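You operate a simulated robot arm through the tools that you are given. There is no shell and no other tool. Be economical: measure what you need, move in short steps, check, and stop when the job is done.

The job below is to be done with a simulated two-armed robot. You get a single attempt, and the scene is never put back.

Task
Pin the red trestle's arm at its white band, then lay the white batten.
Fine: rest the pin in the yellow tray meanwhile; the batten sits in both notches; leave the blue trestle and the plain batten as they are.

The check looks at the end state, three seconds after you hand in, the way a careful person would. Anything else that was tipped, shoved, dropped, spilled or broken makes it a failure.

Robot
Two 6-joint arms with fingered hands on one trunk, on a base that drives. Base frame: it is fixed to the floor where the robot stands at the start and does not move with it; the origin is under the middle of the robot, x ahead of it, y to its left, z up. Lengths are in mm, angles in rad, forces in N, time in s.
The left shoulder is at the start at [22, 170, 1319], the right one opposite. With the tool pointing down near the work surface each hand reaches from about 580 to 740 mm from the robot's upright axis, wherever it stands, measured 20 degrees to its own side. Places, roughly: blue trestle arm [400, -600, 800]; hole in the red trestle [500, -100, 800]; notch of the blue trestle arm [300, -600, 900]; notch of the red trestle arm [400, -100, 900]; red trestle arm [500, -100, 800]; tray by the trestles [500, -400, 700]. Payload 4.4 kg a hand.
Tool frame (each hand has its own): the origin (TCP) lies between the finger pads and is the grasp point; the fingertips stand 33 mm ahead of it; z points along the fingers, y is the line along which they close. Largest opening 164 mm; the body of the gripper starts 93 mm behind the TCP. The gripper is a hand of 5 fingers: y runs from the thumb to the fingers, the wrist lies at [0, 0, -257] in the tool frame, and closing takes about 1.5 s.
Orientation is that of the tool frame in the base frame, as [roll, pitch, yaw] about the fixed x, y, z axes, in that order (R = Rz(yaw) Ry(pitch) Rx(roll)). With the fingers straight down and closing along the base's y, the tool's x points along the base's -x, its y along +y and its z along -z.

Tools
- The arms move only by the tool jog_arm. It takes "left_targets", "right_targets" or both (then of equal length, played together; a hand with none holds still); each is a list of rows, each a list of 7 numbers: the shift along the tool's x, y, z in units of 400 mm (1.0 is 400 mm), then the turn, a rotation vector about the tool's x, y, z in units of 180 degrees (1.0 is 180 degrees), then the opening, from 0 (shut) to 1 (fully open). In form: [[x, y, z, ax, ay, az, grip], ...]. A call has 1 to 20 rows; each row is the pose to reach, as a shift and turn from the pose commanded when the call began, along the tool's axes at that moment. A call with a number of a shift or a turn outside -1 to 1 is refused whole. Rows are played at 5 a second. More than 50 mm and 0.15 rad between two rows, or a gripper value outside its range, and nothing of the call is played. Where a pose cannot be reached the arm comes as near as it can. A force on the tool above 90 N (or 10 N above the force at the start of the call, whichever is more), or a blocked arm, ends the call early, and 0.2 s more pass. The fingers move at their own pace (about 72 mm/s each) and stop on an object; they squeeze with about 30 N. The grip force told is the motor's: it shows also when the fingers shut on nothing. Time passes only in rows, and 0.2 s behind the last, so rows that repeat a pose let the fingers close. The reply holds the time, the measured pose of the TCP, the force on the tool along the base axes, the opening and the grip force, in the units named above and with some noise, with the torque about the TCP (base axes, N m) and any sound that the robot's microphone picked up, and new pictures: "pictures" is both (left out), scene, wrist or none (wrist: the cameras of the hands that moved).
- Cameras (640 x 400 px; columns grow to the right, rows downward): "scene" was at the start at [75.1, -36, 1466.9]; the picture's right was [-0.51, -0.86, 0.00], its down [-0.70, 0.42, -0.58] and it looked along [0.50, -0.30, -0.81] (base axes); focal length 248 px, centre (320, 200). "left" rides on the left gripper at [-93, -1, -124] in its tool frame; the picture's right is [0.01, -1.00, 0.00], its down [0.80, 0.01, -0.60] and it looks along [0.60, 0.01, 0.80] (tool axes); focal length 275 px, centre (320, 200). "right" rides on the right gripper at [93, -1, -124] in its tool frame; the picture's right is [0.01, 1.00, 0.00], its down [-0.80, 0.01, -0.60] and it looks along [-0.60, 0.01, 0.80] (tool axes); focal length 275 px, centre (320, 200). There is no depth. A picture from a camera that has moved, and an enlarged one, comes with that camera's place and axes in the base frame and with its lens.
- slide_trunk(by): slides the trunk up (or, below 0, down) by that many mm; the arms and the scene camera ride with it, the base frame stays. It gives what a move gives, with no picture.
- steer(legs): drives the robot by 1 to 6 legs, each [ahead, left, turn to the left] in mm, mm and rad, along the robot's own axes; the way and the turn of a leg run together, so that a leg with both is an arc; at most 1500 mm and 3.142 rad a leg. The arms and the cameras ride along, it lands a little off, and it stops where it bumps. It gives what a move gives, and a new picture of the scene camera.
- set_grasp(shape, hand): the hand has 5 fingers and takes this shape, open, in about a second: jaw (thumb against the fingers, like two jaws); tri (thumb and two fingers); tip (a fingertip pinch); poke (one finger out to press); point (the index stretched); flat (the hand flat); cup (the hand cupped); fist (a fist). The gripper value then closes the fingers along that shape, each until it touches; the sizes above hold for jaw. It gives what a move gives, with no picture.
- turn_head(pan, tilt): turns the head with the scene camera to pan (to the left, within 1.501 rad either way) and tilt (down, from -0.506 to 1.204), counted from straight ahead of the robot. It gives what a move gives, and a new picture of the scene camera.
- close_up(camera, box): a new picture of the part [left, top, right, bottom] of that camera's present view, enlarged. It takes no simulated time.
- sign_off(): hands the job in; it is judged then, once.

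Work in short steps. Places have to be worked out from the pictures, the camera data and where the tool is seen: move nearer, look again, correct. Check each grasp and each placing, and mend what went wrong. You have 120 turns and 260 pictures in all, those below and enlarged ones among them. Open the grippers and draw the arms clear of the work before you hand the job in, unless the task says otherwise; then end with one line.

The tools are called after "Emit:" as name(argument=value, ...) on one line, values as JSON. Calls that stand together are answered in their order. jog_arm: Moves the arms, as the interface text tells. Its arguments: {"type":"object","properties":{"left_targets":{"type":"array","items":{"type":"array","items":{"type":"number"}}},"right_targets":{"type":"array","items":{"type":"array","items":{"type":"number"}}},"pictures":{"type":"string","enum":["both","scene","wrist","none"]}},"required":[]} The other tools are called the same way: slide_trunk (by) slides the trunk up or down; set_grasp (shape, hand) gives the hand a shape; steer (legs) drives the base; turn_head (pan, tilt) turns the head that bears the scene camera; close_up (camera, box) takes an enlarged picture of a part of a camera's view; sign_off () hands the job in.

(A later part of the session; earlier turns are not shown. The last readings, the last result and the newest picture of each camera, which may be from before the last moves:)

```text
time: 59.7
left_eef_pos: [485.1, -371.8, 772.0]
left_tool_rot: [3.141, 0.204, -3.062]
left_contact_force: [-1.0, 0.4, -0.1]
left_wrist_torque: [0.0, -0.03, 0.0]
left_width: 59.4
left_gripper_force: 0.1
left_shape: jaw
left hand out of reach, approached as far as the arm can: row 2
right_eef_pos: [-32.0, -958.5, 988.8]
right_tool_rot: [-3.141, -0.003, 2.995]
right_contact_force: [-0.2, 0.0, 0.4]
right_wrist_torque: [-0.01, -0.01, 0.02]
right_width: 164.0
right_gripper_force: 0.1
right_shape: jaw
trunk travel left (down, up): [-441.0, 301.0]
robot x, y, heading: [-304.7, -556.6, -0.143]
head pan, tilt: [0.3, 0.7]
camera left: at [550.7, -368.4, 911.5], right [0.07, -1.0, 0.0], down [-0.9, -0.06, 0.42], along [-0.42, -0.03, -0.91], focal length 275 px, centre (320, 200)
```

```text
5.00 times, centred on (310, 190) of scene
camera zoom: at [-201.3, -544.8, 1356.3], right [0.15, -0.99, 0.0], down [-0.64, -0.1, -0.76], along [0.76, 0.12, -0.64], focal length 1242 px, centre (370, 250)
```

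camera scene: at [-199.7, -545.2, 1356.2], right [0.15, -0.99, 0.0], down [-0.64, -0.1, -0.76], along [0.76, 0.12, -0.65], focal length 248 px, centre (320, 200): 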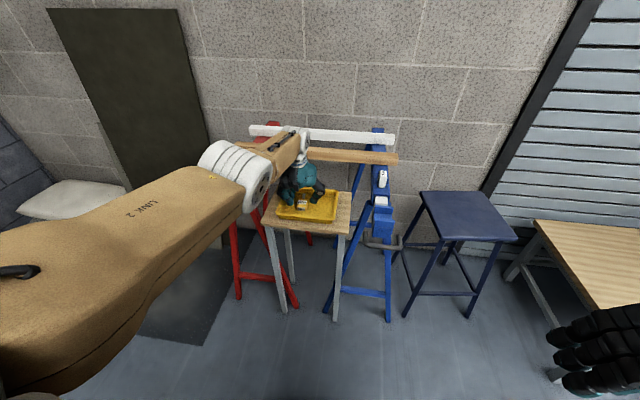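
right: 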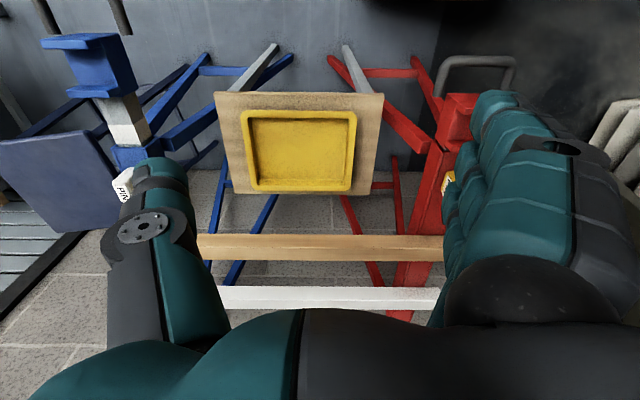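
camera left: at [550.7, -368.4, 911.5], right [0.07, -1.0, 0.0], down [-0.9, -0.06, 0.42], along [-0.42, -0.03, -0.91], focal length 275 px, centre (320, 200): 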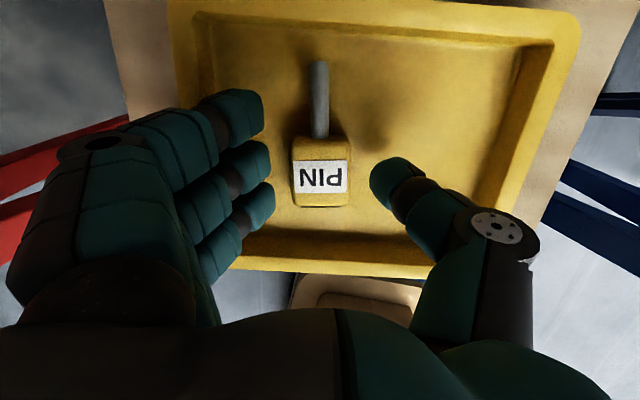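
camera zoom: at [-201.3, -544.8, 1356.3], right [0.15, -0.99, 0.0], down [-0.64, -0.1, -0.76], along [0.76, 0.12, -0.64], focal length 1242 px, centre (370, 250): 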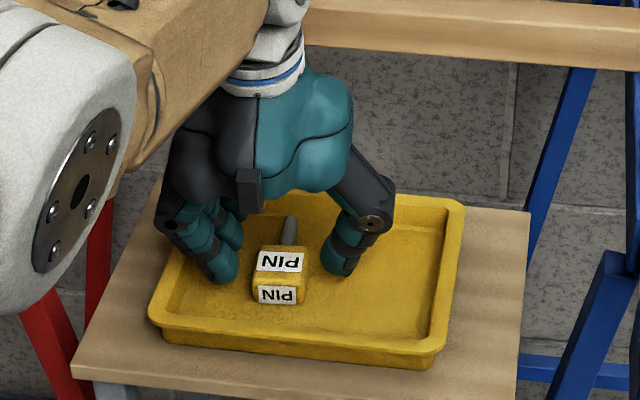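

Thumb and two fingers now flank the knob. I close.

Emit:
jog_arm(left_targets=[[0, 0, 0, 0, 0, 0, 0.2], [0, 0, 0, 0, 0, 0, 0.1], [0, 0, 0, 0, 0, 0, 0], [0, 0, 0, 0, 0, 0, 0], [0, 0, 0, 0, 0, 0, 0], [0, 0, 0, 0, 0, 0, 0]], pictures="wrist")

Emit:
jog_arm(left_targets=[[0, 0, -0.03, 0, 0, 0, 0], [0, 0, -0.08, 0, 0, 0, 0], [0, 0, -0.15, 0, 0, 0, 0], [0, 0, -0.2, 0, 0, 0, 0], [0, 0, -0.2, 0, 0, 0, 0]])

Emit:
close_up(camera="left", box=[200, 40, 440, 240])

```text
time: 61.1
left_eef_pos: [485.8, -372.0, 775.2]
left_tool_rot: [3.141, 0.211, -3.061]
left_contact_force: [2.4, 3.1, 17.9]
left_wrist_torque: [-0.54, -0.19, 0.03]
left_width: 19.7
left_gripper_force: 30.1
left_shape: jaw
right_eef_pos: [-33.5, -958.7, 988.8]
right_tool_rot: [3.14, 0.002, 2.998]
right_contact_force: [-0.4, 0.2, 0.1]
right_wrist_torque: [-0.01, 0.01, 0.02]
right_width: 164.0
right_gripper_force: 0.1
right_shape: jaw
trunk travel left (down, up): [-441.0, 301.0]
robot x, y, heading: [-309.7, -554.4, -0.146]
head pan, tilt: [0.3, 0.7]
camera left: at [550.6, -368.0, 915.4], right [0.07, -1.0, 0.0], down [-0.91, -0.06, 0.42], along [-0.42, -0.03, -0.91], focal length 275 px, centre (320, 200)
```

left: 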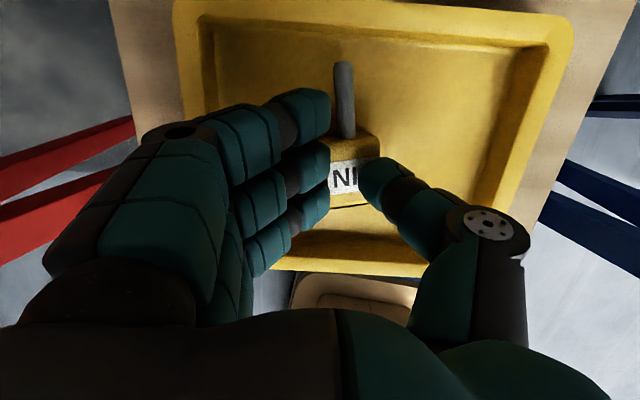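

```text
time: 62.3
left_eef_pos: [498.6, -374.8, 843.6]
left_tool_rot: [3.141, 0.201, -3.062]
left_contact_force: [-0.1, 0.4, -1.4]
left_wrist_torque: [0.01, 0.01, 0.0]
left_width: 19.0
left_gripper_force: 30.2
left_shape: jaw
left hand out of reach, approached as far as the arm can: row 1, 2, 3, 4, 5
right_eef_pos: [-32.3, -957.7, 987.4]
right_tool_rot: [-3.141, -0.003, 2.994]
right_contact_force: [0.2, 1.0, 0.5]
right_wrist_torque: [0.0, 0.0, 0.01]
right_width: 163.8
right_gripper_force: 0.2
right_shape: jaw
trunk travel left (down, up): [-441.0, 301.0]
robot x, y, heading: [-305.3, -554.9, -0.144]
head pan, tilt: [0.3, 0.7]
camera scene: at [-200.8, -544.9, 1356.3], right [0.15, -0.99, 0.0], down [-0.64, -0.1, -0.76], along [0.76, 0.12, -0.64], focal length 248 px, centre (320, 200)
camera left: at [564.5, -372.2, 983.2], right [0.07, -1.0, 0.0], down [-0.9, -0.06, 0.43], along [-0.43, -0.03, -0.9], focal length 275 px, centre (320, 200)
```

scene: 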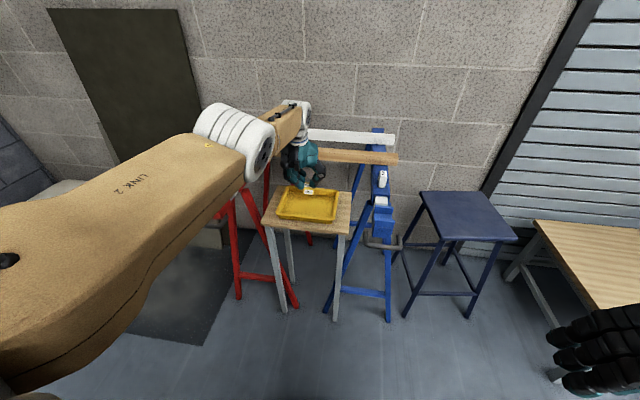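
left: 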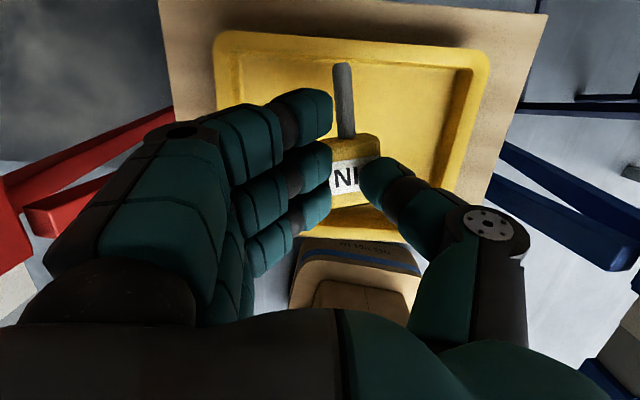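

```text
2.00 times, centred on (320, 140) of left
camera zoom: at [564.5, -372.2, 983.2], right [0.07, -1.0, 0.0], down [-0.9, -0.06, 0.43], along [-0.43, -0.03, -0.9], focal length 551 px, centre (320, 320)
```

zoom: 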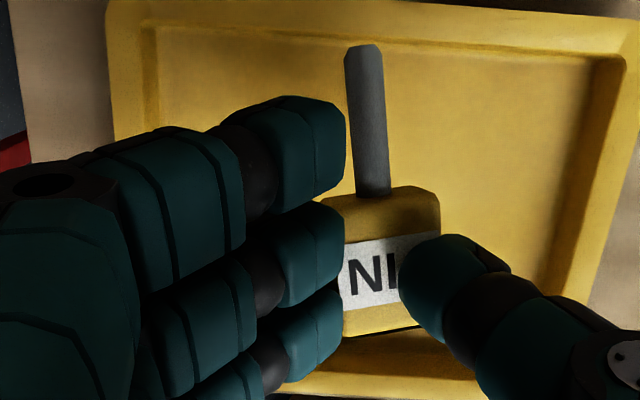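

The pin is held (25 mm wide grip, shaft slightly skewed). I raise the trunk and drive over to the red trestle for insertion from its left side.

Emit:
slide_trunk(by=150)

Emit:
steer(legs=[[31, 468, 0.146]])

```text
time: 64.0
left_eef_pos: [500.6, -375.5, 1012.0]
left_tool_rot: [-3.139, 0.226, -3.058]
left_contact_force: [0.8, 0.6, 0.2]
left_wrist_torque: [-0.01, 0.01, 0.0]
left_width: 19.0
left_gripper_force: 29.8
left_shape: jaw
right_eef_pos: [-33.3, -957.8, 1137.6]
right_tool_rot: [3.141, 0.0, 2.994]
right_contact_force: [-0.3, 0.2, 0.4]
right_wrist_torque: [0.01, -0.03, -0.02]
right_width: 163.7
right_gripper_force: 0.0
right_shape: jaw
trunk travel left (down, up): [-591.0, 151.0]
robot x, y, heading: [-307.5, -558.5, -0.152]
head pan, tilt: [0.3, 0.7]
```

```text
time: 66.9
left_eef_pos: [535.5, 212.8, 1013.0]
left_tool_rot: [-3.137, 0.228, -2.92]
left_contact_force: [-0.6, -0.5, -0.7]
left_wrist_torque: [-0.03, 0.02, 0.0]
left_width: 19.1
left_gripper_force: 29.7
left_shape: jaw
right_eef_pos: [89.4, -438.8, 1137.5]
right_tool_rot: [3.14, 0.0, 3.132]
right_contact_force: [0.1, 0.9, 0.5]
right_wrist_torque: [-0.04, 0.03, -0.04]
right_width: 164.0
right_gripper_force: 0.0
right_shape: jaw
trunk travel left (down, up): [-591.0, 151.0]
robot x, y, heading: [-241.0, -78.1, -0.005]
head pan, tilt: [0.3, 0.7]
camera scene: at [-146.7, -52.4, 1506.7], right [0.29, -0.96, 0.0], down [-0.62, -0.19, -0.76], along [0.73, 0.22, -0.64], focal length 248 px, centre (320, 200)
```

scene: 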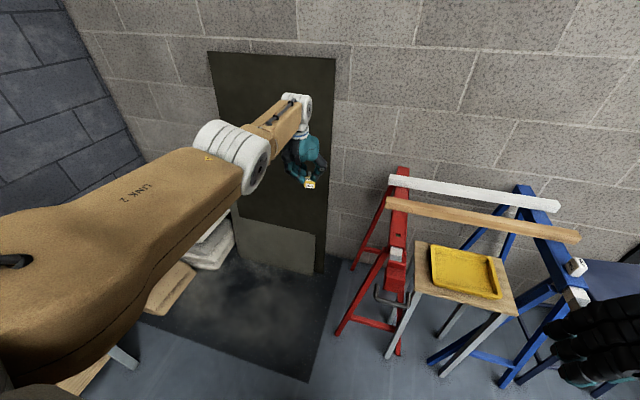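

Now I yaw the hand +77° about the vertical in free air.

Emit:
jog_arm(left_targets=[[0, 0, 0, -0.0096, 0, -0.0419, 0], [0, 0, 0, -0.0193, 0, -0.0837, 0], [0, 0, 0, -0.0289, 0, -0.1256, 0], [0, 0, 0, -0.0385, 0, -0.1674, 0], [0, 0, 0, -0.0482, 0, -0.2093, 0], [0, 0, 0, -0.0578, 0, -0.2512, 0], [0, 0, 0, -0.0674, 0, -0.293, 0], [0, 0, 0, -0.077, 0, -0.3349, 0], [0, 0, 0, -0.0867, 0, -0.3767, 0], [0, 0, 0, -0.0963, 0, -0.4186, 0], [0, 0, 0, -0.0963, 0, -0.4186, 0]], pictures="wrist")

```text
time: 69.3
left_eef_pos: [483.0, 255.9, 1024.6]
left_tool_rot: [3.134, 0.196, -1.658]
left_contact_force: [0.3, -0.1, -1.0]
left_wrist_torque: [0.03, 0.07, -0.03]
left_width: 18.3
left_gripper_force: 29.7
left_shape: jaw
left hand out of reach, approached as far as the arm can: row 2, 3, 4, 5, 6, 7, 8, 9, 10, 11
right_eef_pos: [90.0, -440.1, 1137.6]
right_tool_rot: [3.138, -0.002, 3.135]
right_contact_force: [0.1, -0.2, -0.3]
right_wrist_torque: [0.0, 0.06, -0.02]
right_width: 163.9
right_gripper_force: 0.0
right_shape: jaw
trunk travel left (down, up): [-591.0, 151.0]
robot x, y, heading: [-242.4, -82.1, -0.004]
head pan, tilt: [0.3, 0.7]
camera left: at [489.5, 320.4, 1164.2], right [1.0, -0.1, -0.01], down [-0.08, -0.9, 0.43], along [-0.05, -0.43, -0.9], focal length 275 px, centre (320, 200)
```

left: 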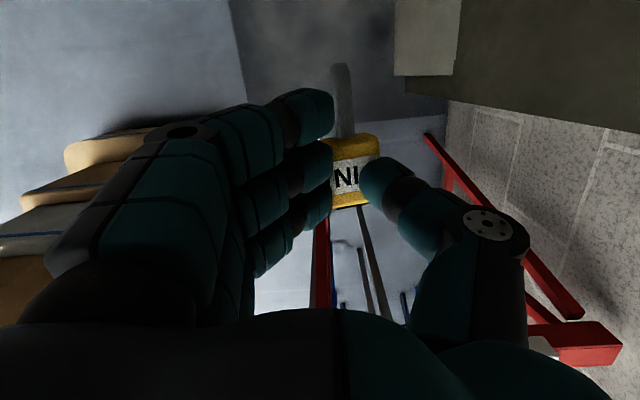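

Yaw done. Now I rotate 90° about the tool's y (shaft turning downward) while shifting the hand 200 mm toward -y.

Emit:
jog_arm(left_targets=[[0.0407, -0.0036, -0.0081, 0, 0.0417, 0, 0], [0.0814, -0.0072, -0.0162, 0, 0.0833, 0, 0], [0.1221, -0.0109, -0.0244, 0, 0.125, 0, 0], [0.1628, -0.0145, -0.0325, 0, 0.1667, 0, 0], [0.2035, -0.0181, -0.0406, 0, 0.2083, 0, 0], [0.2443, -0.0217, -0.0488, 0, 0.25, 0, 0], [0.285, -0.0254, -0.0569, 0, 0.2917, 0, 0], [0.3257, -0.029, -0.065, 0, 0.3333, 0, 0], [0.3664, -0.0326, -0.0731, 0, 0.375, 0, 0], [0.4071, -0.0363, -0.0813, 0, 0.4167, 0, 0], [0.4478, -0.0399, -0.0894, 0, 0.4583, 0, 0], [0.4885, -0.0435, -0.0975, 0, 0.5, 0, 0], [0.4885, -0.0435, -0.0975, 0, 0.5, 0, 0]])

```text
time: 72.1
left_eef_pos: [402.6, 39.2, 1055.1]
left_tool_rot: [3.099, -1.374, -1.616]
left_contact_force: [0.6, 0.0, -1.3]
left_wrist_torque: [0.0, 0.03, 0.01]
left_width: 18.0
left_gripper_force: 30.1
left_shape: jaw
left hand out of reach, approached as far as the arm can: row 2, 3, 4, 5, 6, 7, 8, 9, 10, 11, 12, 13
right_eef_pos: [90.4, -440.9, 1136.9]
right_tool_rot: [3.137, -0.001, 3.135]
right_contact_force: [0.8, -1.5, -0.5]
right_wrist_torque: [0.07, 0.02, 0.0]
right_width: 164.1
right_gripper_force: 0.1
right_shape: jaw
trunk travel left (down, up): [-591.0, 151.0]
robot x, y, heading: [-239.4, -76.9, -0.003]
head pan, tilt: [0.3, 0.7]
camera scene: at [-146.0, -55.8, 1506.8], right [0.29, -0.96, 0.0], down [-0.62, -0.18, -0.76], along [0.73, 0.22, -0.64], focal length 248 px, centre (320, 200)
camera left: at [415.1, 177.7, 988.2], right [1.0, -0.09, 0.0], down [0.04, 0.43, 0.9], along [-0.08, -0.9, 0.43], focal length 275 px, centre (320, 200)
```

scene: 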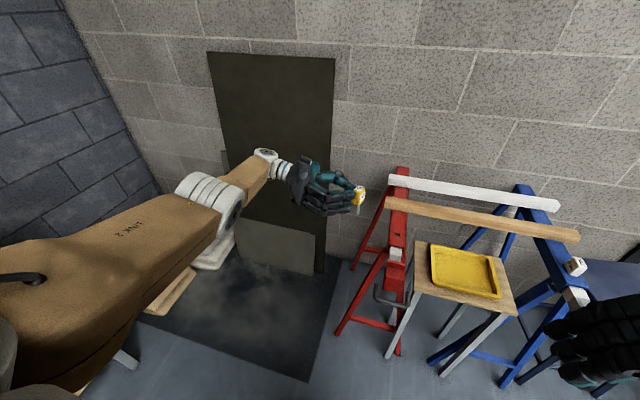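
left: 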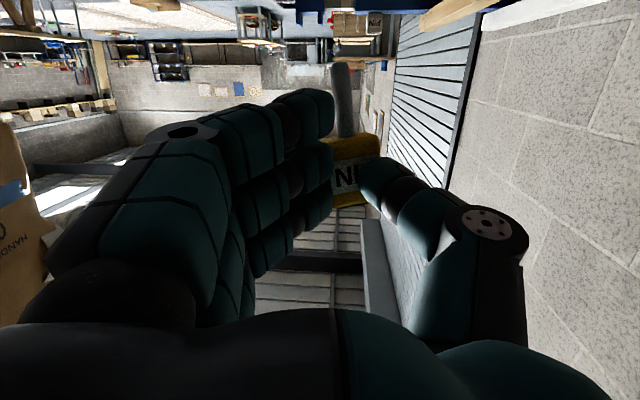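

Excellent: the hand now points to -y with the pin's shaft down. I zoom in to measure the pin's tilt.

Emit:
close_up(camera="scene", box=[280, 140, 400, 230])

Emit:
close_up(camera="right", box=[0, 0, 640, 400])

Emit:
turn_head(pan=0.2, tilt=0.55)

Emit:
close_up(camera="scene", box=[260, 200, 340, 260])

```text
4.44 times, centred on (340, 185) of scene
camera zoom: at [-146.0, -55.8, 1506.8], right [0.29, -0.96, 0.0], down [-0.62, -0.18, -0.76], along [0.73, 0.22, -0.64], focal length 1104 px, centre (231, 267)
```

zoom: 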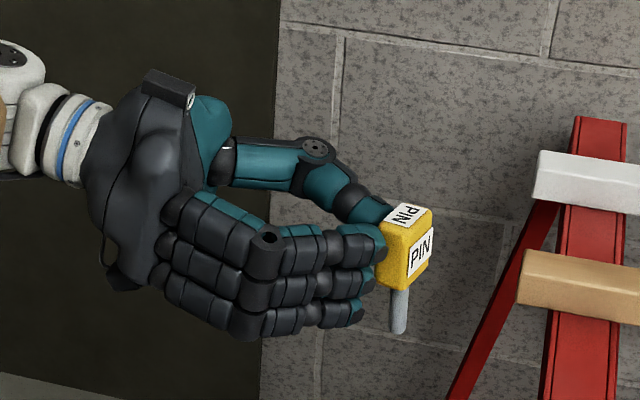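

```text
1.00 times, centred on (320, 200) of right (not enlarged: the box is as wide or as high as the picture)
camera zoom: at [-2.3, -442.6, 1261.0], right [0.0, 1.0, 0.0], down [0.8, 0.0, 0.6], along [0.6, 0.01, -0.8], focal length 275 px, centre (320, 200)
```

zoom: 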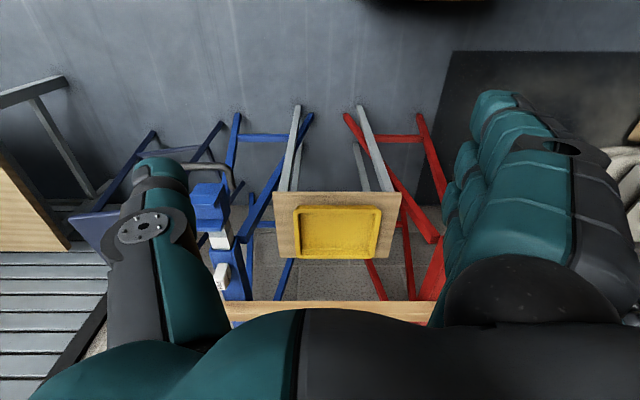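

```text
time: 72.8
left_eef_pos: [403.6, 42.5, 1055.7]
left_tool_rot: [3.107, -1.375, -1.626]
left_contact_force: [-0.2, 0.4, -0.7]
left_wrist_torque: [0.06, -0.01, -0.01]
left_width: 17.8
left_gripper_force: 30.1
left_shape: jaw
right_eef_pos: [89.2, -436.8, 1136.9]
right_tool_rot: [3.14, 0.0, 3.135]
right_contact_force: [-0.5, -0.6, 1.0]
right_wrist_torque: [-0.04, -0.01, -0.01]
right_width: 163.9
right_gripper_force: 0.1
right_shape: jaw
trunk travel left (down, up): [-591.0, 151.0]
robot x, y, heading: [-236.8, -78.0, -0.006]
head pan, tilt: [0.201, 0.55]
camera scene: at [-140.2, -59.7, 1519.9], right [0.19, -0.98, 0.0], down [-0.51, -0.1, -0.85], along [0.84, 0.16, -0.52], focal length 248 px, centre (320, 200)
```

scene: 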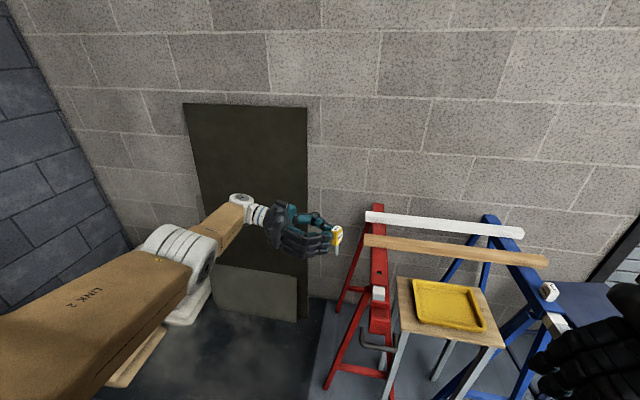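

```text
6.67 times, centred on (300, 230) of scene
camera zoom: at [-140.2, -59.7, 1519.9], right [0.19, -0.98, 0.0], down [-0.51, -0.1, -0.85], along [0.84, 0.16, -0.52], focal length 1656 px, centre (453, 0)
```

zoom: 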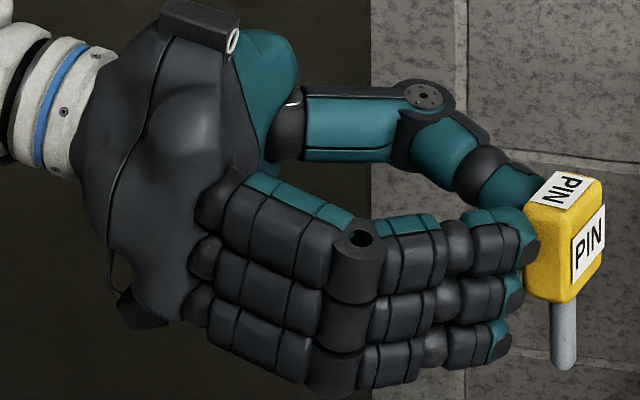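

The shaft is nearly vertical; I zoom the wrist view to measure its lean along x.

Emit:
close_up(camera="left", box=[280, 40, 420, 220])

```text
2.22 times, centred on (350, 130) of left
camera zoom: at [414.8, 180.3, 988.4], right [1.0, -0.09, 0.01], down [0.03, 0.43, 0.9], along [-0.08, -0.9, 0.43], focal length 612 px, centre (253, 356)
```

zoom: 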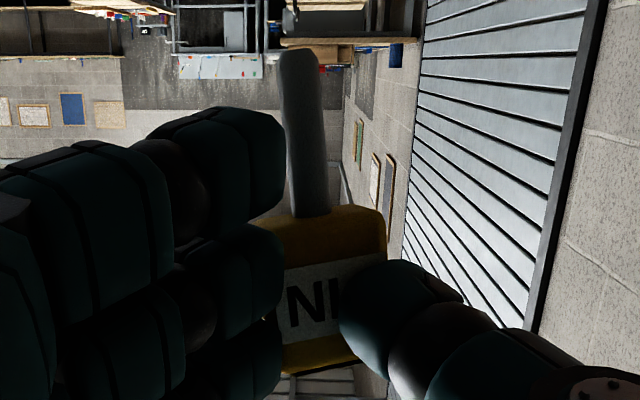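

Lean is about 7° (tip toward -x) and ~3–5° toward -y. I correct these and move the base nearer to the hole.

Emit:
jog_arm(left_targets=[[0, 0, 0, 0, -0.008, 0.02, 0], [0, 0, 0, 0, -0.0167, 0.0417, 0], [0, 0, 0, 0, -0.0167, 0.0417, 0]], pictures="none")

Emit:
steer(legs=[[50, -80, 0]])

Emit:
close_up(camera="left", box=[280, 40, 420, 220])

Emit:
close_up(camera="scene", box=[290, 200, 410, 300])

```text
time: 73.6
left_eef_pos: [403.4, 38.9, 1055.2]
left_tool_rot: [-2.685, -1.292, -2.127]
left_contact_force: [-0.3, -0.3, -0.4]
left_wrist_torque: [0.01, 0.01, -0.01]
left_width: 17.8
left_gripper_force: 29.8
left_shape: jaw
right_eef_pos: [90.1, -438.3, 1137.2]
right_tool_rot: [3.141, 0.001, 3.135]
right_contact_force: [0.1, 0.6, -0.3]
right_wrist_torque: [0.03, -0.02, 0.02]
right_width: 163.7
right_gripper_force: 0.1
right_shape: jaw
trunk travel left (down, up): [-591.0, 151.0]
robot x, y, heading: [-241.7, -79.9, -0.008]
head pan, tilt: [0.201, 0.55]
```

```text
time: 74.7
left_eef_pos: [454.6, -41.0, 1055.2]
left_tool_rot: [-2.69, -1.293, -2.123]
left_contact_force: [-0.6, -0.5, -0.4]
left_wrist_torque: [0.07, 0.02, -0.06]
left_width: 17.6
left_gripper_force: 29.6
left_shape: jaw
right_eef_pos: [140.5, -520.1, 1137.2]
right_tool_rot: [3.139, -0.002, 3.134]
right_contact_force: [0.5, 0.0, -0.7]
right_wrist_torque: [0.06, 0.02, 0.01]
right_width: 164.1
right_gripper_force: 0.1
right_shape: jaw
trunk travel left (down, up): [-591.0, 151.0]
robot x, y, heading: [-189.9, -159.3, -0.01]
head pan, tilt: [0.201, 0.55]
camera scene: at [-88.7, -142.0, 1519.9], right [0.19, -0.98, 0.0], down [-0.51, -0.1, -0.85], along [0.84, 0.16, -0.52], focal length 248 px, centre (320, 200)
```

scene: 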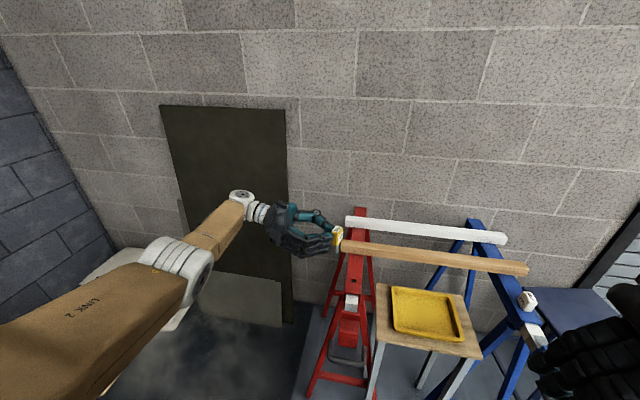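

```text
2.22 times, centred on (350, 130) of left
camera zoom: at [478.8, 99.3, 996.4], right [0.98, -0.12, 0.13], down [-0.08, 0.39, 0.92], along [-0.16, -0.91, 0.38], focal length 612 px, centre (253, 356)
```

zoom: 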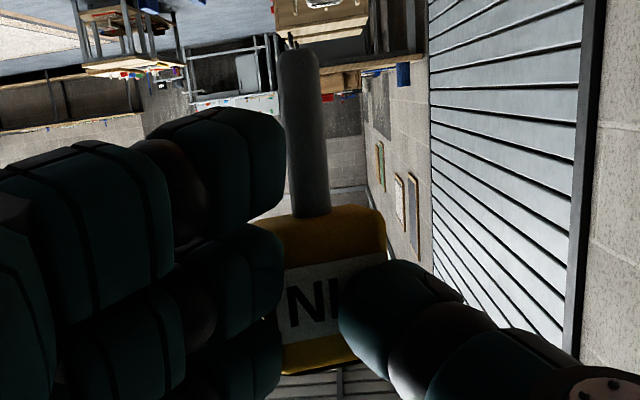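

```text
4.00 times, centred on (350, 250) of scene
camera zoom: at [-88.7, -142.0, 1519.9], right [0.19, -0.98, 0.0], down [-0.51, -0.1, -0.85], along [0.84, 0.16, -0.52], focal length 994 px, centre (200, 0)
```

zoom: 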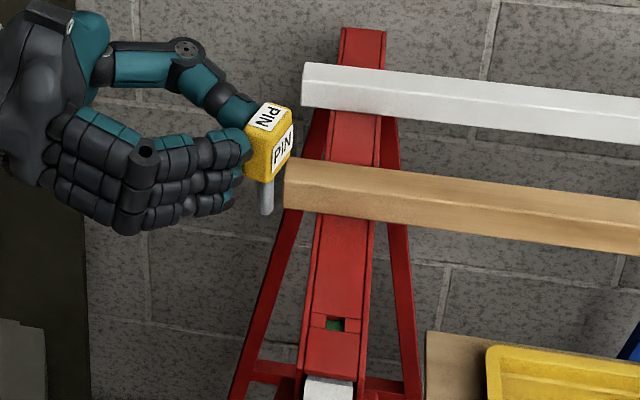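

x-lean is now about 1°. I zoom the scene view for the y-lean.

Emit:
close_up(camera="scene", box=[325, 220, 350, 260])

```text
10.00 times, centred on (338, 240) of scene
camera zoom: at [-88.7, -142.0, 1519.9], right [0.19, -0.98, 0.0], down [-0.51, -0.1, -0.85], along [0.84, 0.16, -0.52], focal length 2484 px, centre (145, -200)
```

zoom: 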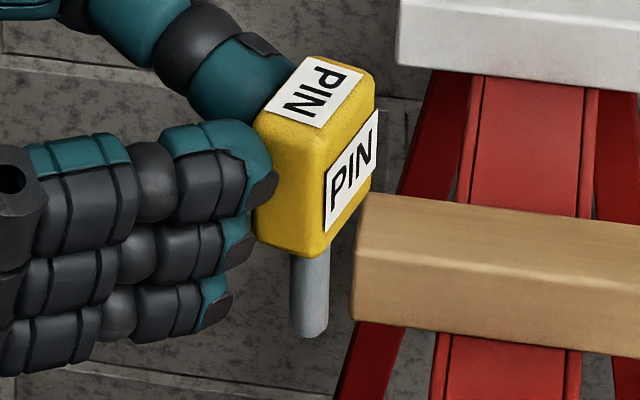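

Lean is only ~1–2° now. Tip ≈(472,-86,988), slot ≈(480,-147,871). I move the tip to about 30 mm above the slot.

Emit:
jog_arm(left_targets=[[-0.043, -0.003, 0.049, 0, -0.005, 0, 0], [-0.086, -0.006, 0.098, 0, -0.01, 0, 0], [-0.129, -0.009, 0.147, 0, -0.01, 0, 0], [-0.172, -0.0115, 0.1956, 0, -0.01, 0, 0], [-0.172, -0.0115, 0.1956, 0, -0.01, 0, 0]])

Emit:
close_up(camera="scene", box=[310, 220, 390, 290])

```text
time: 75.9
left_eef_pos: [444.4, -99.1, 983.3]
left_tool_rot: [-2.727, -1.265, -2.083]
left_contact_force: [0.5, 0.0, -2.2]
left_wrist_torque: [0.01, 0.03, -0.02]
left_width: 17.7
left_gripper_force: 30.0
left_shape: jaw
left hand out of reach, approached as far as the arm can: row 2, 3, 4, 5
right_eef_pos: [139.5, -518.6, 1137.0]
right_tool_rot: [3.14, -0.002, 3.132]
right_contact_force: [0.4, 1.0, -0.4]
right_wrist_torque: [-0.02, -0.03, -0.01]
right_width: 163.8
right_gripper_force: 0.0
right_shape: jaw
trunk travel left (down, up): [-591.0, 151.0]
robot x, y, heading: [-189.1, -160.0, -0.01]
head pan, tilt: [0.201, 0.55]
camera scene: at [-89.8, -139.9, 1519.9], right [0.19, -0.98, 0.0], down [-0.51, -0.1, -0.85], along [0.84, 0.16, -0.52], focal length 248 px, centre (320, 200)
camera left: at [468.0, 43.1, 928.0], right [0.98, -0.12, 0.13], down [-0.08, 0.36, 0.93], along [-0.16, -0.92, 0.35], focal length 275 px, centre (320, 200)
```

scene: 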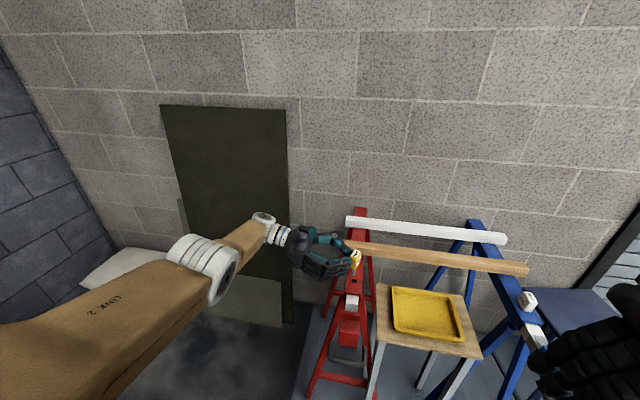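
left: 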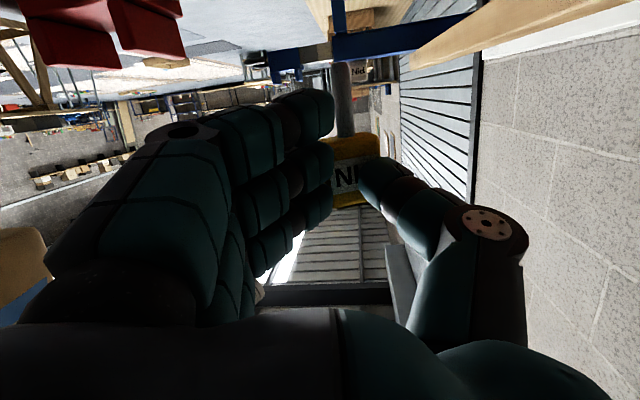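

```text
5.71 times, centred on (350, 255) of scene
camera zoom: at [-89.8, -139.9, 1519.9], right [0.19, -0.98, 0.0], down [-0.51, -0.1, -0.85], along [0.84, 0.16, -0.52], focal length 1419 px, centre (149, -114)
```

zoom: 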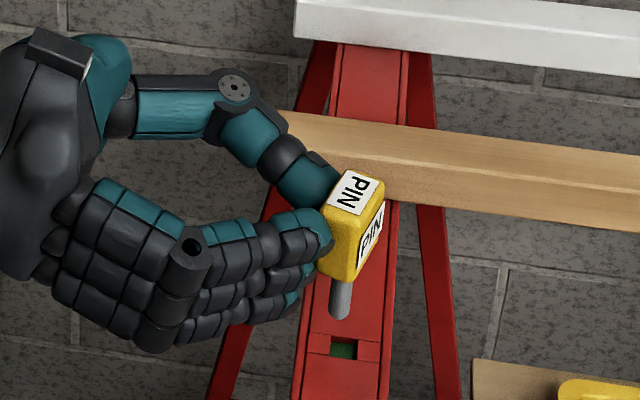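

Tip now at about (461,-141,916); slot (480,-146). I move the base 19 mm ahead, 5 mm right, then lower the trunk 25 mm.

Emit:
steer(legs=[[19, -5, 0]])

Emit:
slide_trunk(by=-25)

Emit:
close_up(camera="scene", box=[310, 220, 390, 290])

Emit:
close_up(camera="left", box=[280, 0, 420, 180])

```text
time: 76.7
left_eef_pos: [464.7, -105.5, 982.1]
left_tool_rot: [-2.734, -1.264, -2.079]
left_contact_force: [0.4, -0.1, -1.4]
left_wrist_torque: [0.01, 0.05, -0.04]
left_width: 17.7
left_gripper_force: 30.4
left_shape: jaw
right_eef_pos: [158.7, -524.8, 1137.6]
right_tool_rot: [3.14, -0.003, 3.132]
right_contact_force: [0.3, -0.3, 0.2]
right_wrist_torque: [0.0, 0.06, 0.02]
right_width: 164.0
right_gripper_force: 0.0
right_shape: jaw
trunk travel left (down, up): [-591.0, 151.0]
robot x, y, heading: [-171.5, -168.5, -0.012]
head pan, tilt: [0.201, 0.55]
camera scene: at [-69.9, -146.3, 1519.9], right [0.19, -0.98, 0.0], down [-0.51, -0.1, -0.85], along [0.84, 0.16, -0.52], focal length 248 px, centre (320, 200)
```

scene: 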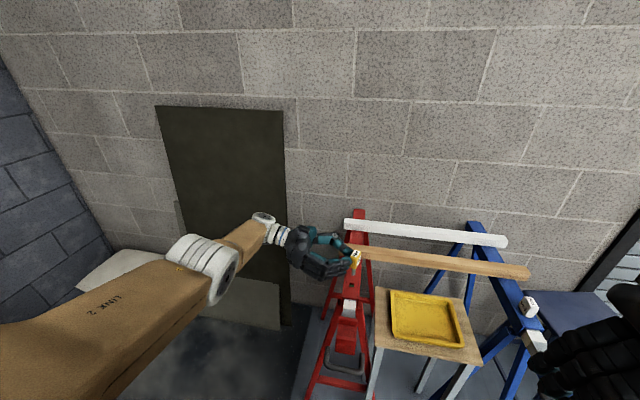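

```text
time: 77.4
left_eef_pos: [463.4, -104.4, 958.5]
left_tool_rot: [-2.728, -1.263, -2.083]
left_contact_force: [0.0, 0.5, -0.1]
left_wrist_torque: [0.07, 0.03, -0.01]
left_width: 17.8
left_gripper_force: 30.1
left_shape: jaw
right_eef_pos: [157.8, -524.0, 1112.9]
right_tool_rot: [3.14, 0.0, 3.134]
right_contact_force: [-0.8, -0.3, 0.9]
right_wrist_torque: [0.02, -0.05, -0.01]
right_width: 164.1
right_gripper_force: 0.0
right_shape: jaw
trunk travel left (down, up): [-566.0, 176.0]
robot x, y, heading: [-171.6, -167.2, -0.012]
head pan, tilt: [0.201, 0.55]
```

```text
5.71 times, centred on (350, 255) of scene
camera zoom: at [-70.6, -145.7, 1495.0], right [0.19, -0.98, 0.0], down [-0.51, -0.1, -0.85], along [0.84, 0.16, -0.52], focal length 1419 px, centre (149, -114)
```

zoom: 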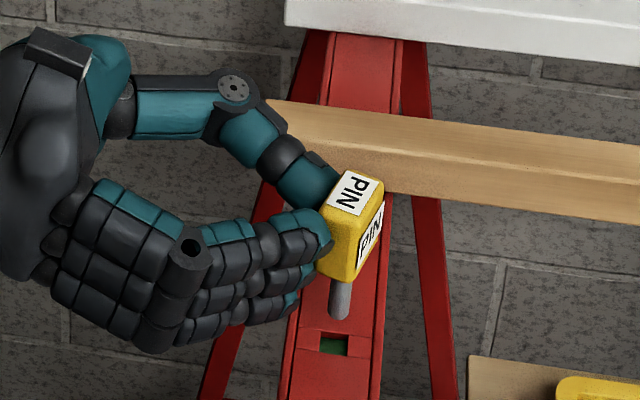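

```text
2.22 times, centred on (350, 90) of left
camera zoom: at [486.8, 37.6, 903.8], right [0.98, -0.12, 0.13], down [-0.08, 0.36, 0.93], along [-0.16, -0.92, 0.35], focal length 612 px, centre (253, 444)
```

zoom: 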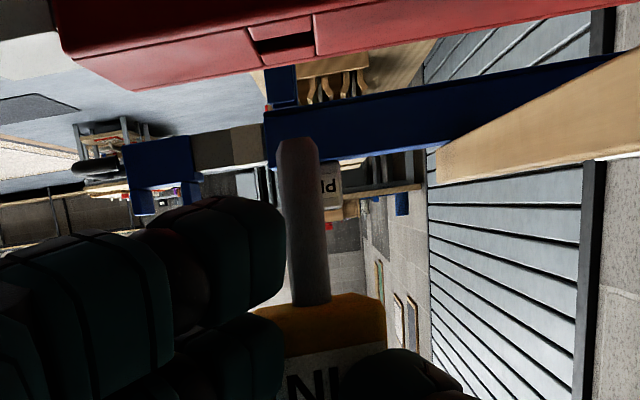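

Tip and slot agree in both views within about 2 mm (tip z≈889, sleeve top ≈865). I lower the trunk 14 mm and recheck.

Emit:
slide_trunk(by=-14)

Emit:
close_up(camera="scene", box=[325, 245, 375, 290])

Emit:
close_up(camera="left", box=[300, 0, 400, 120])

```text
time: 78.0
left_eef_pos: [463.6, -105.8, 944.2]
left_tool_rot: [-2.729, -1.264, -2.084]
left_contact_force: [-1.0, 0.0, 0.0]
left_wrist_torque: [0.05, -0.02, 0.02]
left_width: 17.9
left_gripper_force: 30.3
left_shape: jaw
right_eef_pos: [157.5, -525.7, 1099.7]
right_tool_rot: [-3.141, 0.0, 3.135]
right_contact_force: [-0.3, 0.2, -0.4]
right_wrist_torque: [-0.01, -0.05, 0.02]
right_width: 163.7
right_gripper_force: 0.0
right_shape: jaw
trunk travel left (down, up): [-552.0, 190.0]
robot x, y, heading: [-173.2, -165.8, -0.012]
head pan, tilt: [0.201, 0.55]
```

```text
8.89 times, centred on (350, 268) of scene
camera zoom: at [-69.5, -145.9, 1480.9], right [0.19, -0.98, 0.0], down [-0.51, -0.1, -0.85], along [0.84, 0.16, -0.52], focal length 2208 px, centre (53, -400)
```

zoom: 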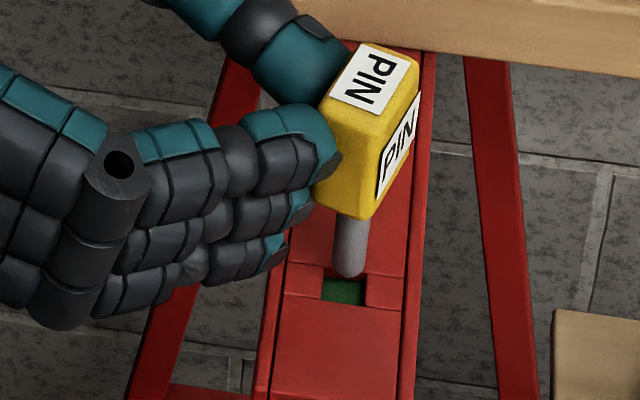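

```text
3.33 times, centred on (350, 60) of left
camera zoom: at [487.0, 37.5, 889.5], right [0.98, -0.12, 0.13], down [-0.08, 0.36, 0.93], along [-0.16, -0.92, 0.35], focal length 918 px, centre (220, 667)
```

zoom: 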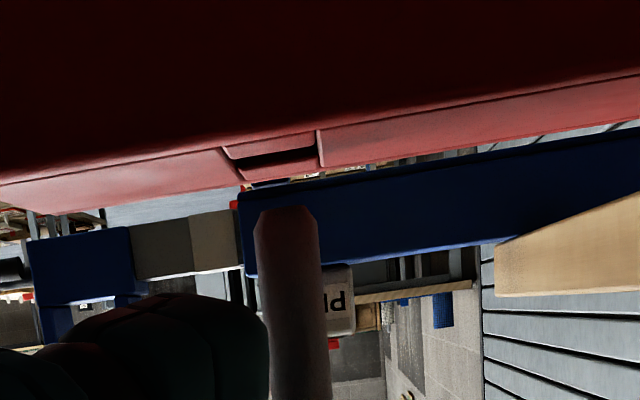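

Alignment is within ~1.5 mm; I nudge +y 1.5 mm and lower 10 mm.

Emit:
jog_arm(left_targets=[[-0.001, 0, -0.0036, 0, 0, 0, 0], [-0.001, 0, -0.0036, 0, 0, 0, 0]], pictures="none")

Emit:
slide_trunk(by=-10)

Emit:
close_up(camera="scene", box=[325, 245, 375, 290])

Emit:
close_up(camera="left", box=[300, 0, 400, 120])

```text
time: 78.6
left_eef_pos: [464.1, -102.2, 944.2]
left_tool_rot: [-2.731, -1.263, -2.08]
left_contact_force: [-0.6, 0.3, -0.8]
left_wrist_torque: [0.01, -0.02, -0.04]
left_width: 17.9
left_gripper_force: 29.5
left_shape: jaw
right_eef_pos: [158.1, -523.2, 1099.0]
right_tool_rot: [3.141, 0.0, 3.13]
right_contact_force: [-1.1, -0.8, 0.1]
right_wrist_torque: [0.01, -0.02, 0.01]
right_width: 163.8
right_gripper_force: 0.0
right_shape: jaw
trunk travel left (down, up): [-552.0, 190.0]
robot x, y, heading: [-173.3, -163.3, -0.011]
head pan, tilt: [0.201, 0.55]
```

```text
time: 79.2
left_eef_pos: [463.0, -103.5, 933.9]
left_tool_rot: [-2.728, -1.264, -2.081]
left_contact_force: [0.0, -0.1, -0.4]
left_wrist_torque: [0.04, -0.02, 0.03]
left_width: 17.8
left_gripper_force: 29.7
left_shape: jaw
right_eef_pos: [157.7, -523.5, 1089.4]
right_tool_rot: [3.14, -0.001, 3.132]
right_contact_force: [-0.1, 0.7, 0.1]
right_wrist_torque: [-0.02, -0.01, 0.01]
right_width: 163.9
right_gripper_force: 0.1
right_shape: jaw
trunk travel left (down, up): [-542.0, 200.0]
robot x, y, heading: [-171.0, -162.7, -0.006]
head pan, tilt: [0.201, 0.55]
```

```text
8.89 times, centred on (350, 268) of scene
camera zoom: at [-68.7, -145.9, 1470.8], right [0.19, -0.98, 0.0], down [-0.51, -0.1, -0.85], along [0.84, 0.16, -0.52], focal length 2208 px, centre (53, -400)
```

zoom: 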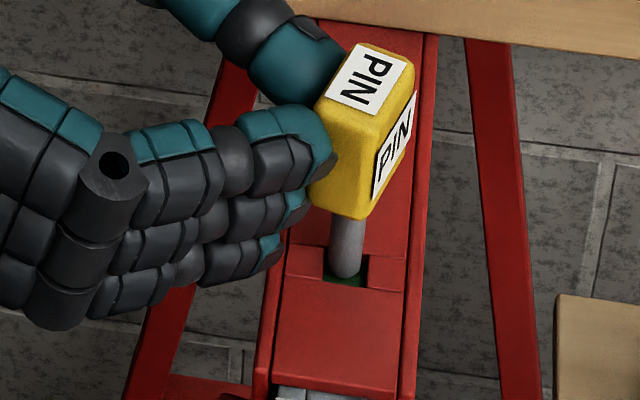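

```text
3.33 times, centred on (350, 60) of left
camera zoom: at [487.3, 38.9, 879.4], right [0.98, -0.12, 0.13], down [-0.08, 0.36, 0.93], along [-0.16, -0.92, 0.35], focal length 918 px, centre (220, 667)
```

zoom: 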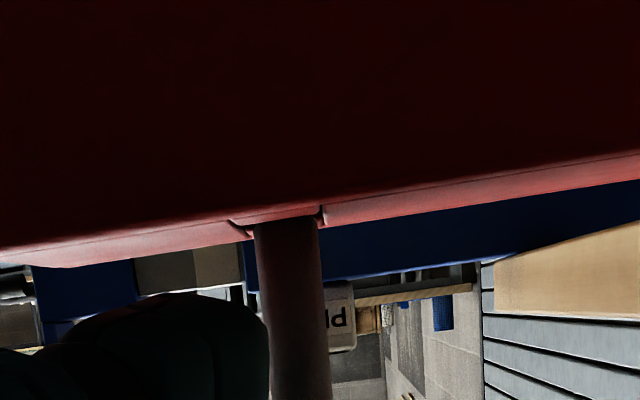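

The tip is entering the slot. I lower 8 mm more.

Emit:
slide_trunk(by=-8)

Emit:
close_up(camera="scene", box=[325, 245, 375, 290])

```text
time: 79.8
left_eef_pos: [463.4, -103.2, 925.8]
left_tool_rot: [-2.73, -1.264, -2.081]
left_contact_force: [-0.3, -0.6, -0.9]
left_wrist_torque: [0.04, 0.01, 0.0]
left_width: 17.6
left_gripper_force: 29.8
left_shape: jaw
right_eef_pos: [157.2, -524.7, 1082.3]
right_tool_rot: [3.139, -0.001, 3.133]
right_contact_force: [-0.2, 0.4, -0.6]
right_wrist_torque: [0.01, 0.0, -0.03]
right_width: 163.7
right_gripper_force: 0.0
right_shape: jaw
trunk travel left (down, up): [-534.0, 208.0]
robot x, y, heading: [-168.0, -166.3, -0.012]
head pan, tilt: [0.201, 0.55]
```

```text
8.89 times, centred on (350, 268) of scene
camera zoom: at [-68.3, -145.9, 1462.8], right [0.19, -0.98, 0.0], down [-0.51, -0.1, -0.85], along [0.84, 0.16, -0.52], focal length 2208 px, centre (53, -400)
```

zoom: 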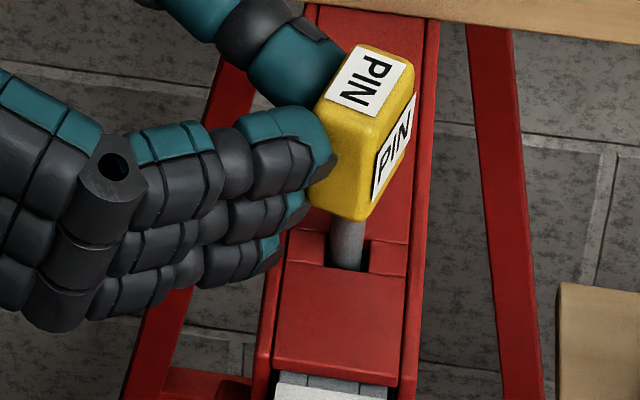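

It goes in freely with no force. I go down another 7 mm.

Emit:
slide_trunk(by=-7)

Emit:
close_up(camera="scene", box=[325, 245, 375, 290])

```text
time: 80.3
left_eef_pos: [462.9, -102.5, 920.8]
left_tool_rot: [-2.719, -1.265, -2.093]
left_contact_force: [-1.9, 1.9, 11.5]
left_wrist_torque: [-0.13, 0.12, -0.03]
left_width: 17.9
left_gripper_force: 29.4
left_shape: jaw
right_eef_pos: [157.5, -523.3, 1074.4]
right_tool_rot: [3.141, -0.001, 3.133]
right_contact_force: [0.3, 0.5, -0.7]
right_wrist_torque: [0.01, 0.02, -0.02]
right_width: 164.1
right_gripper_force: 0.0
right_shape: jaw
trunk travel left (down, up): [-527.0, 215.0]
robot x, y, heading: [-167.6, -161.3, -0.008]
head pan, tilt: [0.201, 0.55]
```

```text
8.89 times, centred on (350, 268) of scene
camera zoom: at [-68.8, -145.9, 1456.0], right [0.19, -0.98, 0.0], down [-0.51, -0.1, -0.85], along [0.84, 0.16, -0.52], focal length 2208 px, centre (53, -400)
```

zoom: 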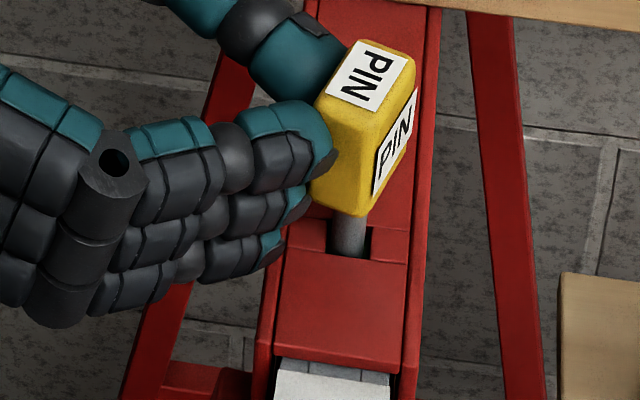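

A fingertip likely touches the sleeve (11 N). I raise 2 mm to unload and open slowly, letting the pin drop.

Emit:
slide_trunk(by=3)

Emit:
jog_arm(left_targets=[[0, 0, 0, 0, 0, 0, 0.13], [0, 0, 0, 0, 0, 0, 0.18], [0, 0, 0, 0, 0, 0, 0.24], [0, 0, 0, 0, 0, 0, 0.3], [0, 0, 0, 0, 0, 0, 0.3]], pictures="none")

Emit:
close_up(camera="scene", box=[325, 240, 375, 285])

```text
time: 80.9
left_eef_pos: [463.3, -103.4, 920.5]
left_tool_rot: [-2.732, -1.264, -2.081]
left_contact_force: [2.2, -0.5, 3.5]
left_wrist_torque: [-0.1, -0.08, 0.07]
left_width: 17.9
left_gripper_force: 30.1
left_shape: jaw
right_eef_pos: [156.7, -524.7, 1077.4]
right_tool_rot: [3.14, 0.001, 3.132]
right_contact_force: [-0.1, -0.1, -0.2]
right_wrist_torque: [0.01, 0.01, -0.01]
right_width: 164.1
right_gripper_force: 0.0
right_shape: jaw
trunk travel left (down, up): [-530.0, 212.0]
robot x, y, heading: [-168.0, -164.2, -0.004]
head pan, tilt: [0.201, 0.55]
```

```text
time: 82.1
left_eef_pos: [463.9, -104.4, 924.9]
left_tool_rot: [-2.714, -1.265, -2.098]
left_contact_force: [8.2, -1.9, 21.9]
left_wrist_torque: [-0.41, 0.08, 0.15]
left_width: 45.9
left_gripper_force: 0.1
left_shape: jaw
right_eef_pos: [157.3, -524.5, 1078.3]
right_tool_rot: [3.139, -0.001, 3.133]
right_contact_force: [0.4, -0.3, -0.3]
right_wrist_torque: [-0.02, 0.01, -0.01]
right_width: 164.0
right_gripper_force: 0.1
right_shape: jaw
trunk travel left (down, up): [-530.0, 212.0]
robot x, y, heading: [-170.2, -164.4, -0.009]
head pan, tilt: [0.201, 0.55]
```

```text
8.89 times, centred on (350, 262) of scene
camera zoom: at [-69.0, -146.3, 1459.1], right [0.19, -0.98, 0.0], down [-0.51, -0.1, -0.85], along [0.84, 0.16, -0.52], focal length 2208 px, centre (53, -356)
```

zoom: 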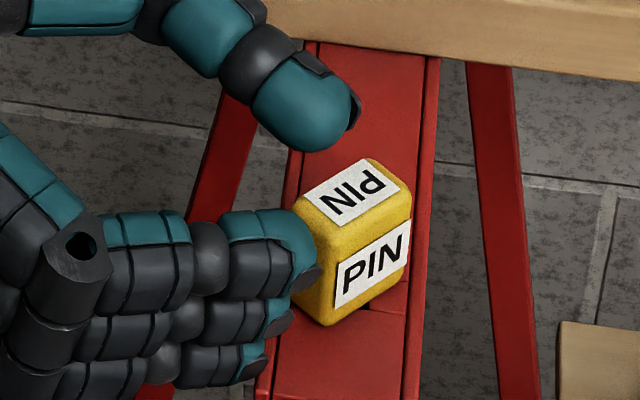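

The pin dropped in, knob down on the sleeve. I raise 8 mm and withdraw the hand to +y.

Emit:
slide_trunk(by=8)

Emit:
jog_arm(left_targets=[[0, 0, -0.06, 0, 0, 0, 0.35], [0, 0, -0.14, 0, 0, 0, 0.4], [0, 0, -0.24, 0, 0, 0, 0.4], [0, 0, -0.34, 0, 0, 0, 0.4], [0, 0, -0.34, 0, 0, 0, 0.4]], pictures="scene")

Emit:
close_up(camera="scene", box=[310, 230, 390, 310])

Emit:
close_up(camera="left", box=[200, 0, 520, 200])

```text
time: 82.6
left_eef_pos: [462.7, -102.5, 928.1]
left_tool_rot: [-2.743, -1.264, -2.068]
left_contact_force: [0.2, -0.5, 0.4]
left_wrist_torque: [-0.01, -0.01, -0.01]
left_width: 48.7
left_gripper_force: 0.1
left_shape: jaw
right_eef_pos: [157.9, -524.3, 1084.6]
right_tool_rot: [3.14, 0.001, 3.133]
right_contact_force: [0.9, 0.2, -0.6]
right_wrist_torque: [-0.01, 0.03, 0.0]
right_width: 164.0
right_gripper_force: 0.1
right_shape: jaw
trunk travel left (down, up): [-538.0, 204.0]
robot x, y, heading: [-174.2, -164.5, -0.01]
head pan, tilt: [0.201, 0.55]
```

```text
time: 83.8
left_eef_pos: [456.3, 23.0, 974.1]
left_tool_rot: [-2.732, -1.263, -2.078]
left_contact_force: [-0.2, -0.6, 0.6]
left_wrist_torque: [0.04, 0.02, -0.04]
left_width: 64.7
left_gripper_force: 0.0
left_shape: jaw
left hand out of reach, approached as far as the arm can: row 2, 3, 4, 5
right_eef_pos: [158.5, -524.0, 1084.6]
right_tool_rot: [3.14, 0.0, 3.134]
right_contact_force: [-0.2, -0.8, 0.1]
right_wrist_torque: [0.06, 0.04, -0.02]
right_width: 163.9
right_gripper_force: 0.1
right_shape: jaw
trunk travel left (down, up): [-538.0, 204.0]
robot x, y, heading: [-169.9, -162.1, -0.01]
head pan, tilt: [0.201, 0.55]
camera scene: at [-68.0, -146.9, 1466.8], right [0.19, -0.98, 0.0], down [-0.51, -0.1, -0.85], along [0.84, 0.16, -0.52], focal length 248 px, centre (320, 200)
```

scene: 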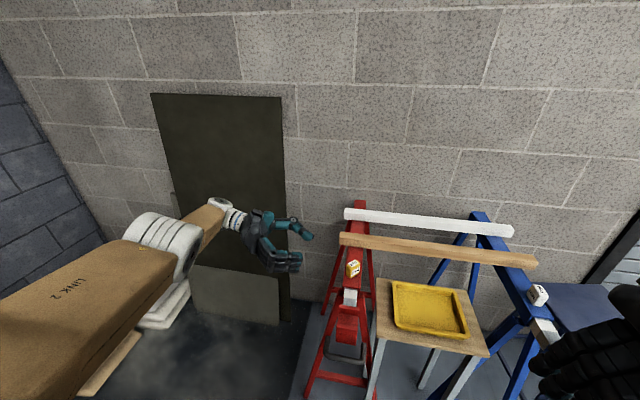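

```text
5.00 times, centred on (350, 270) of scene
camera zoom: at [-68.0, -146.9, 1466.8], right [0.19, -0.98, 0.0], down [-0.51, -0.1, -0.85], along [0.84, 0.16, -0.52], focal length 1242 px, centre (170, -150)
```

zoom: 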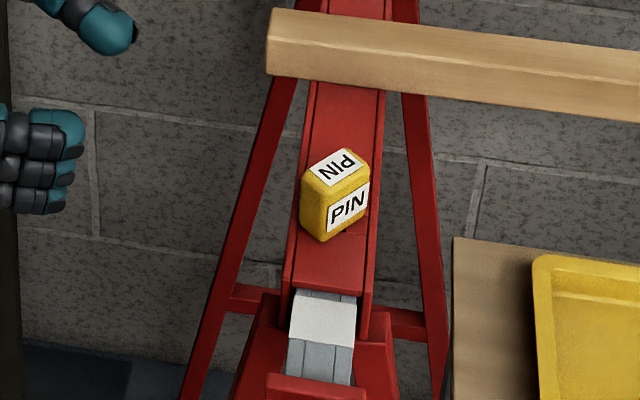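

```text
2.00 times, centred on (360, 100) of left
camera zoom: at [480.7, 164.9, 919.1], right [0.98, -0.12, 0.13], down [-0.08, 0.36, 0.93], along [-0.16, -0.92, 0.35], focal length 551 px, centre (240, 400)
```

zoom: 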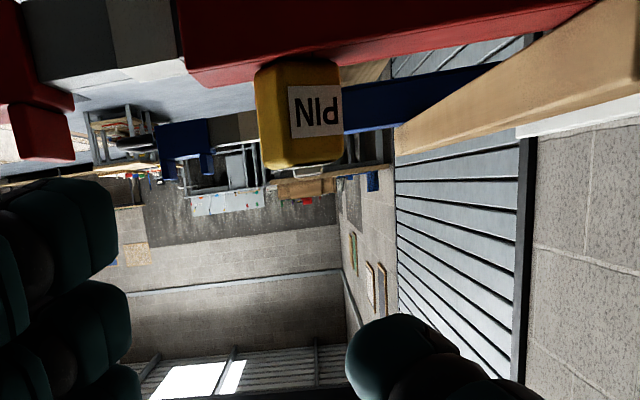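

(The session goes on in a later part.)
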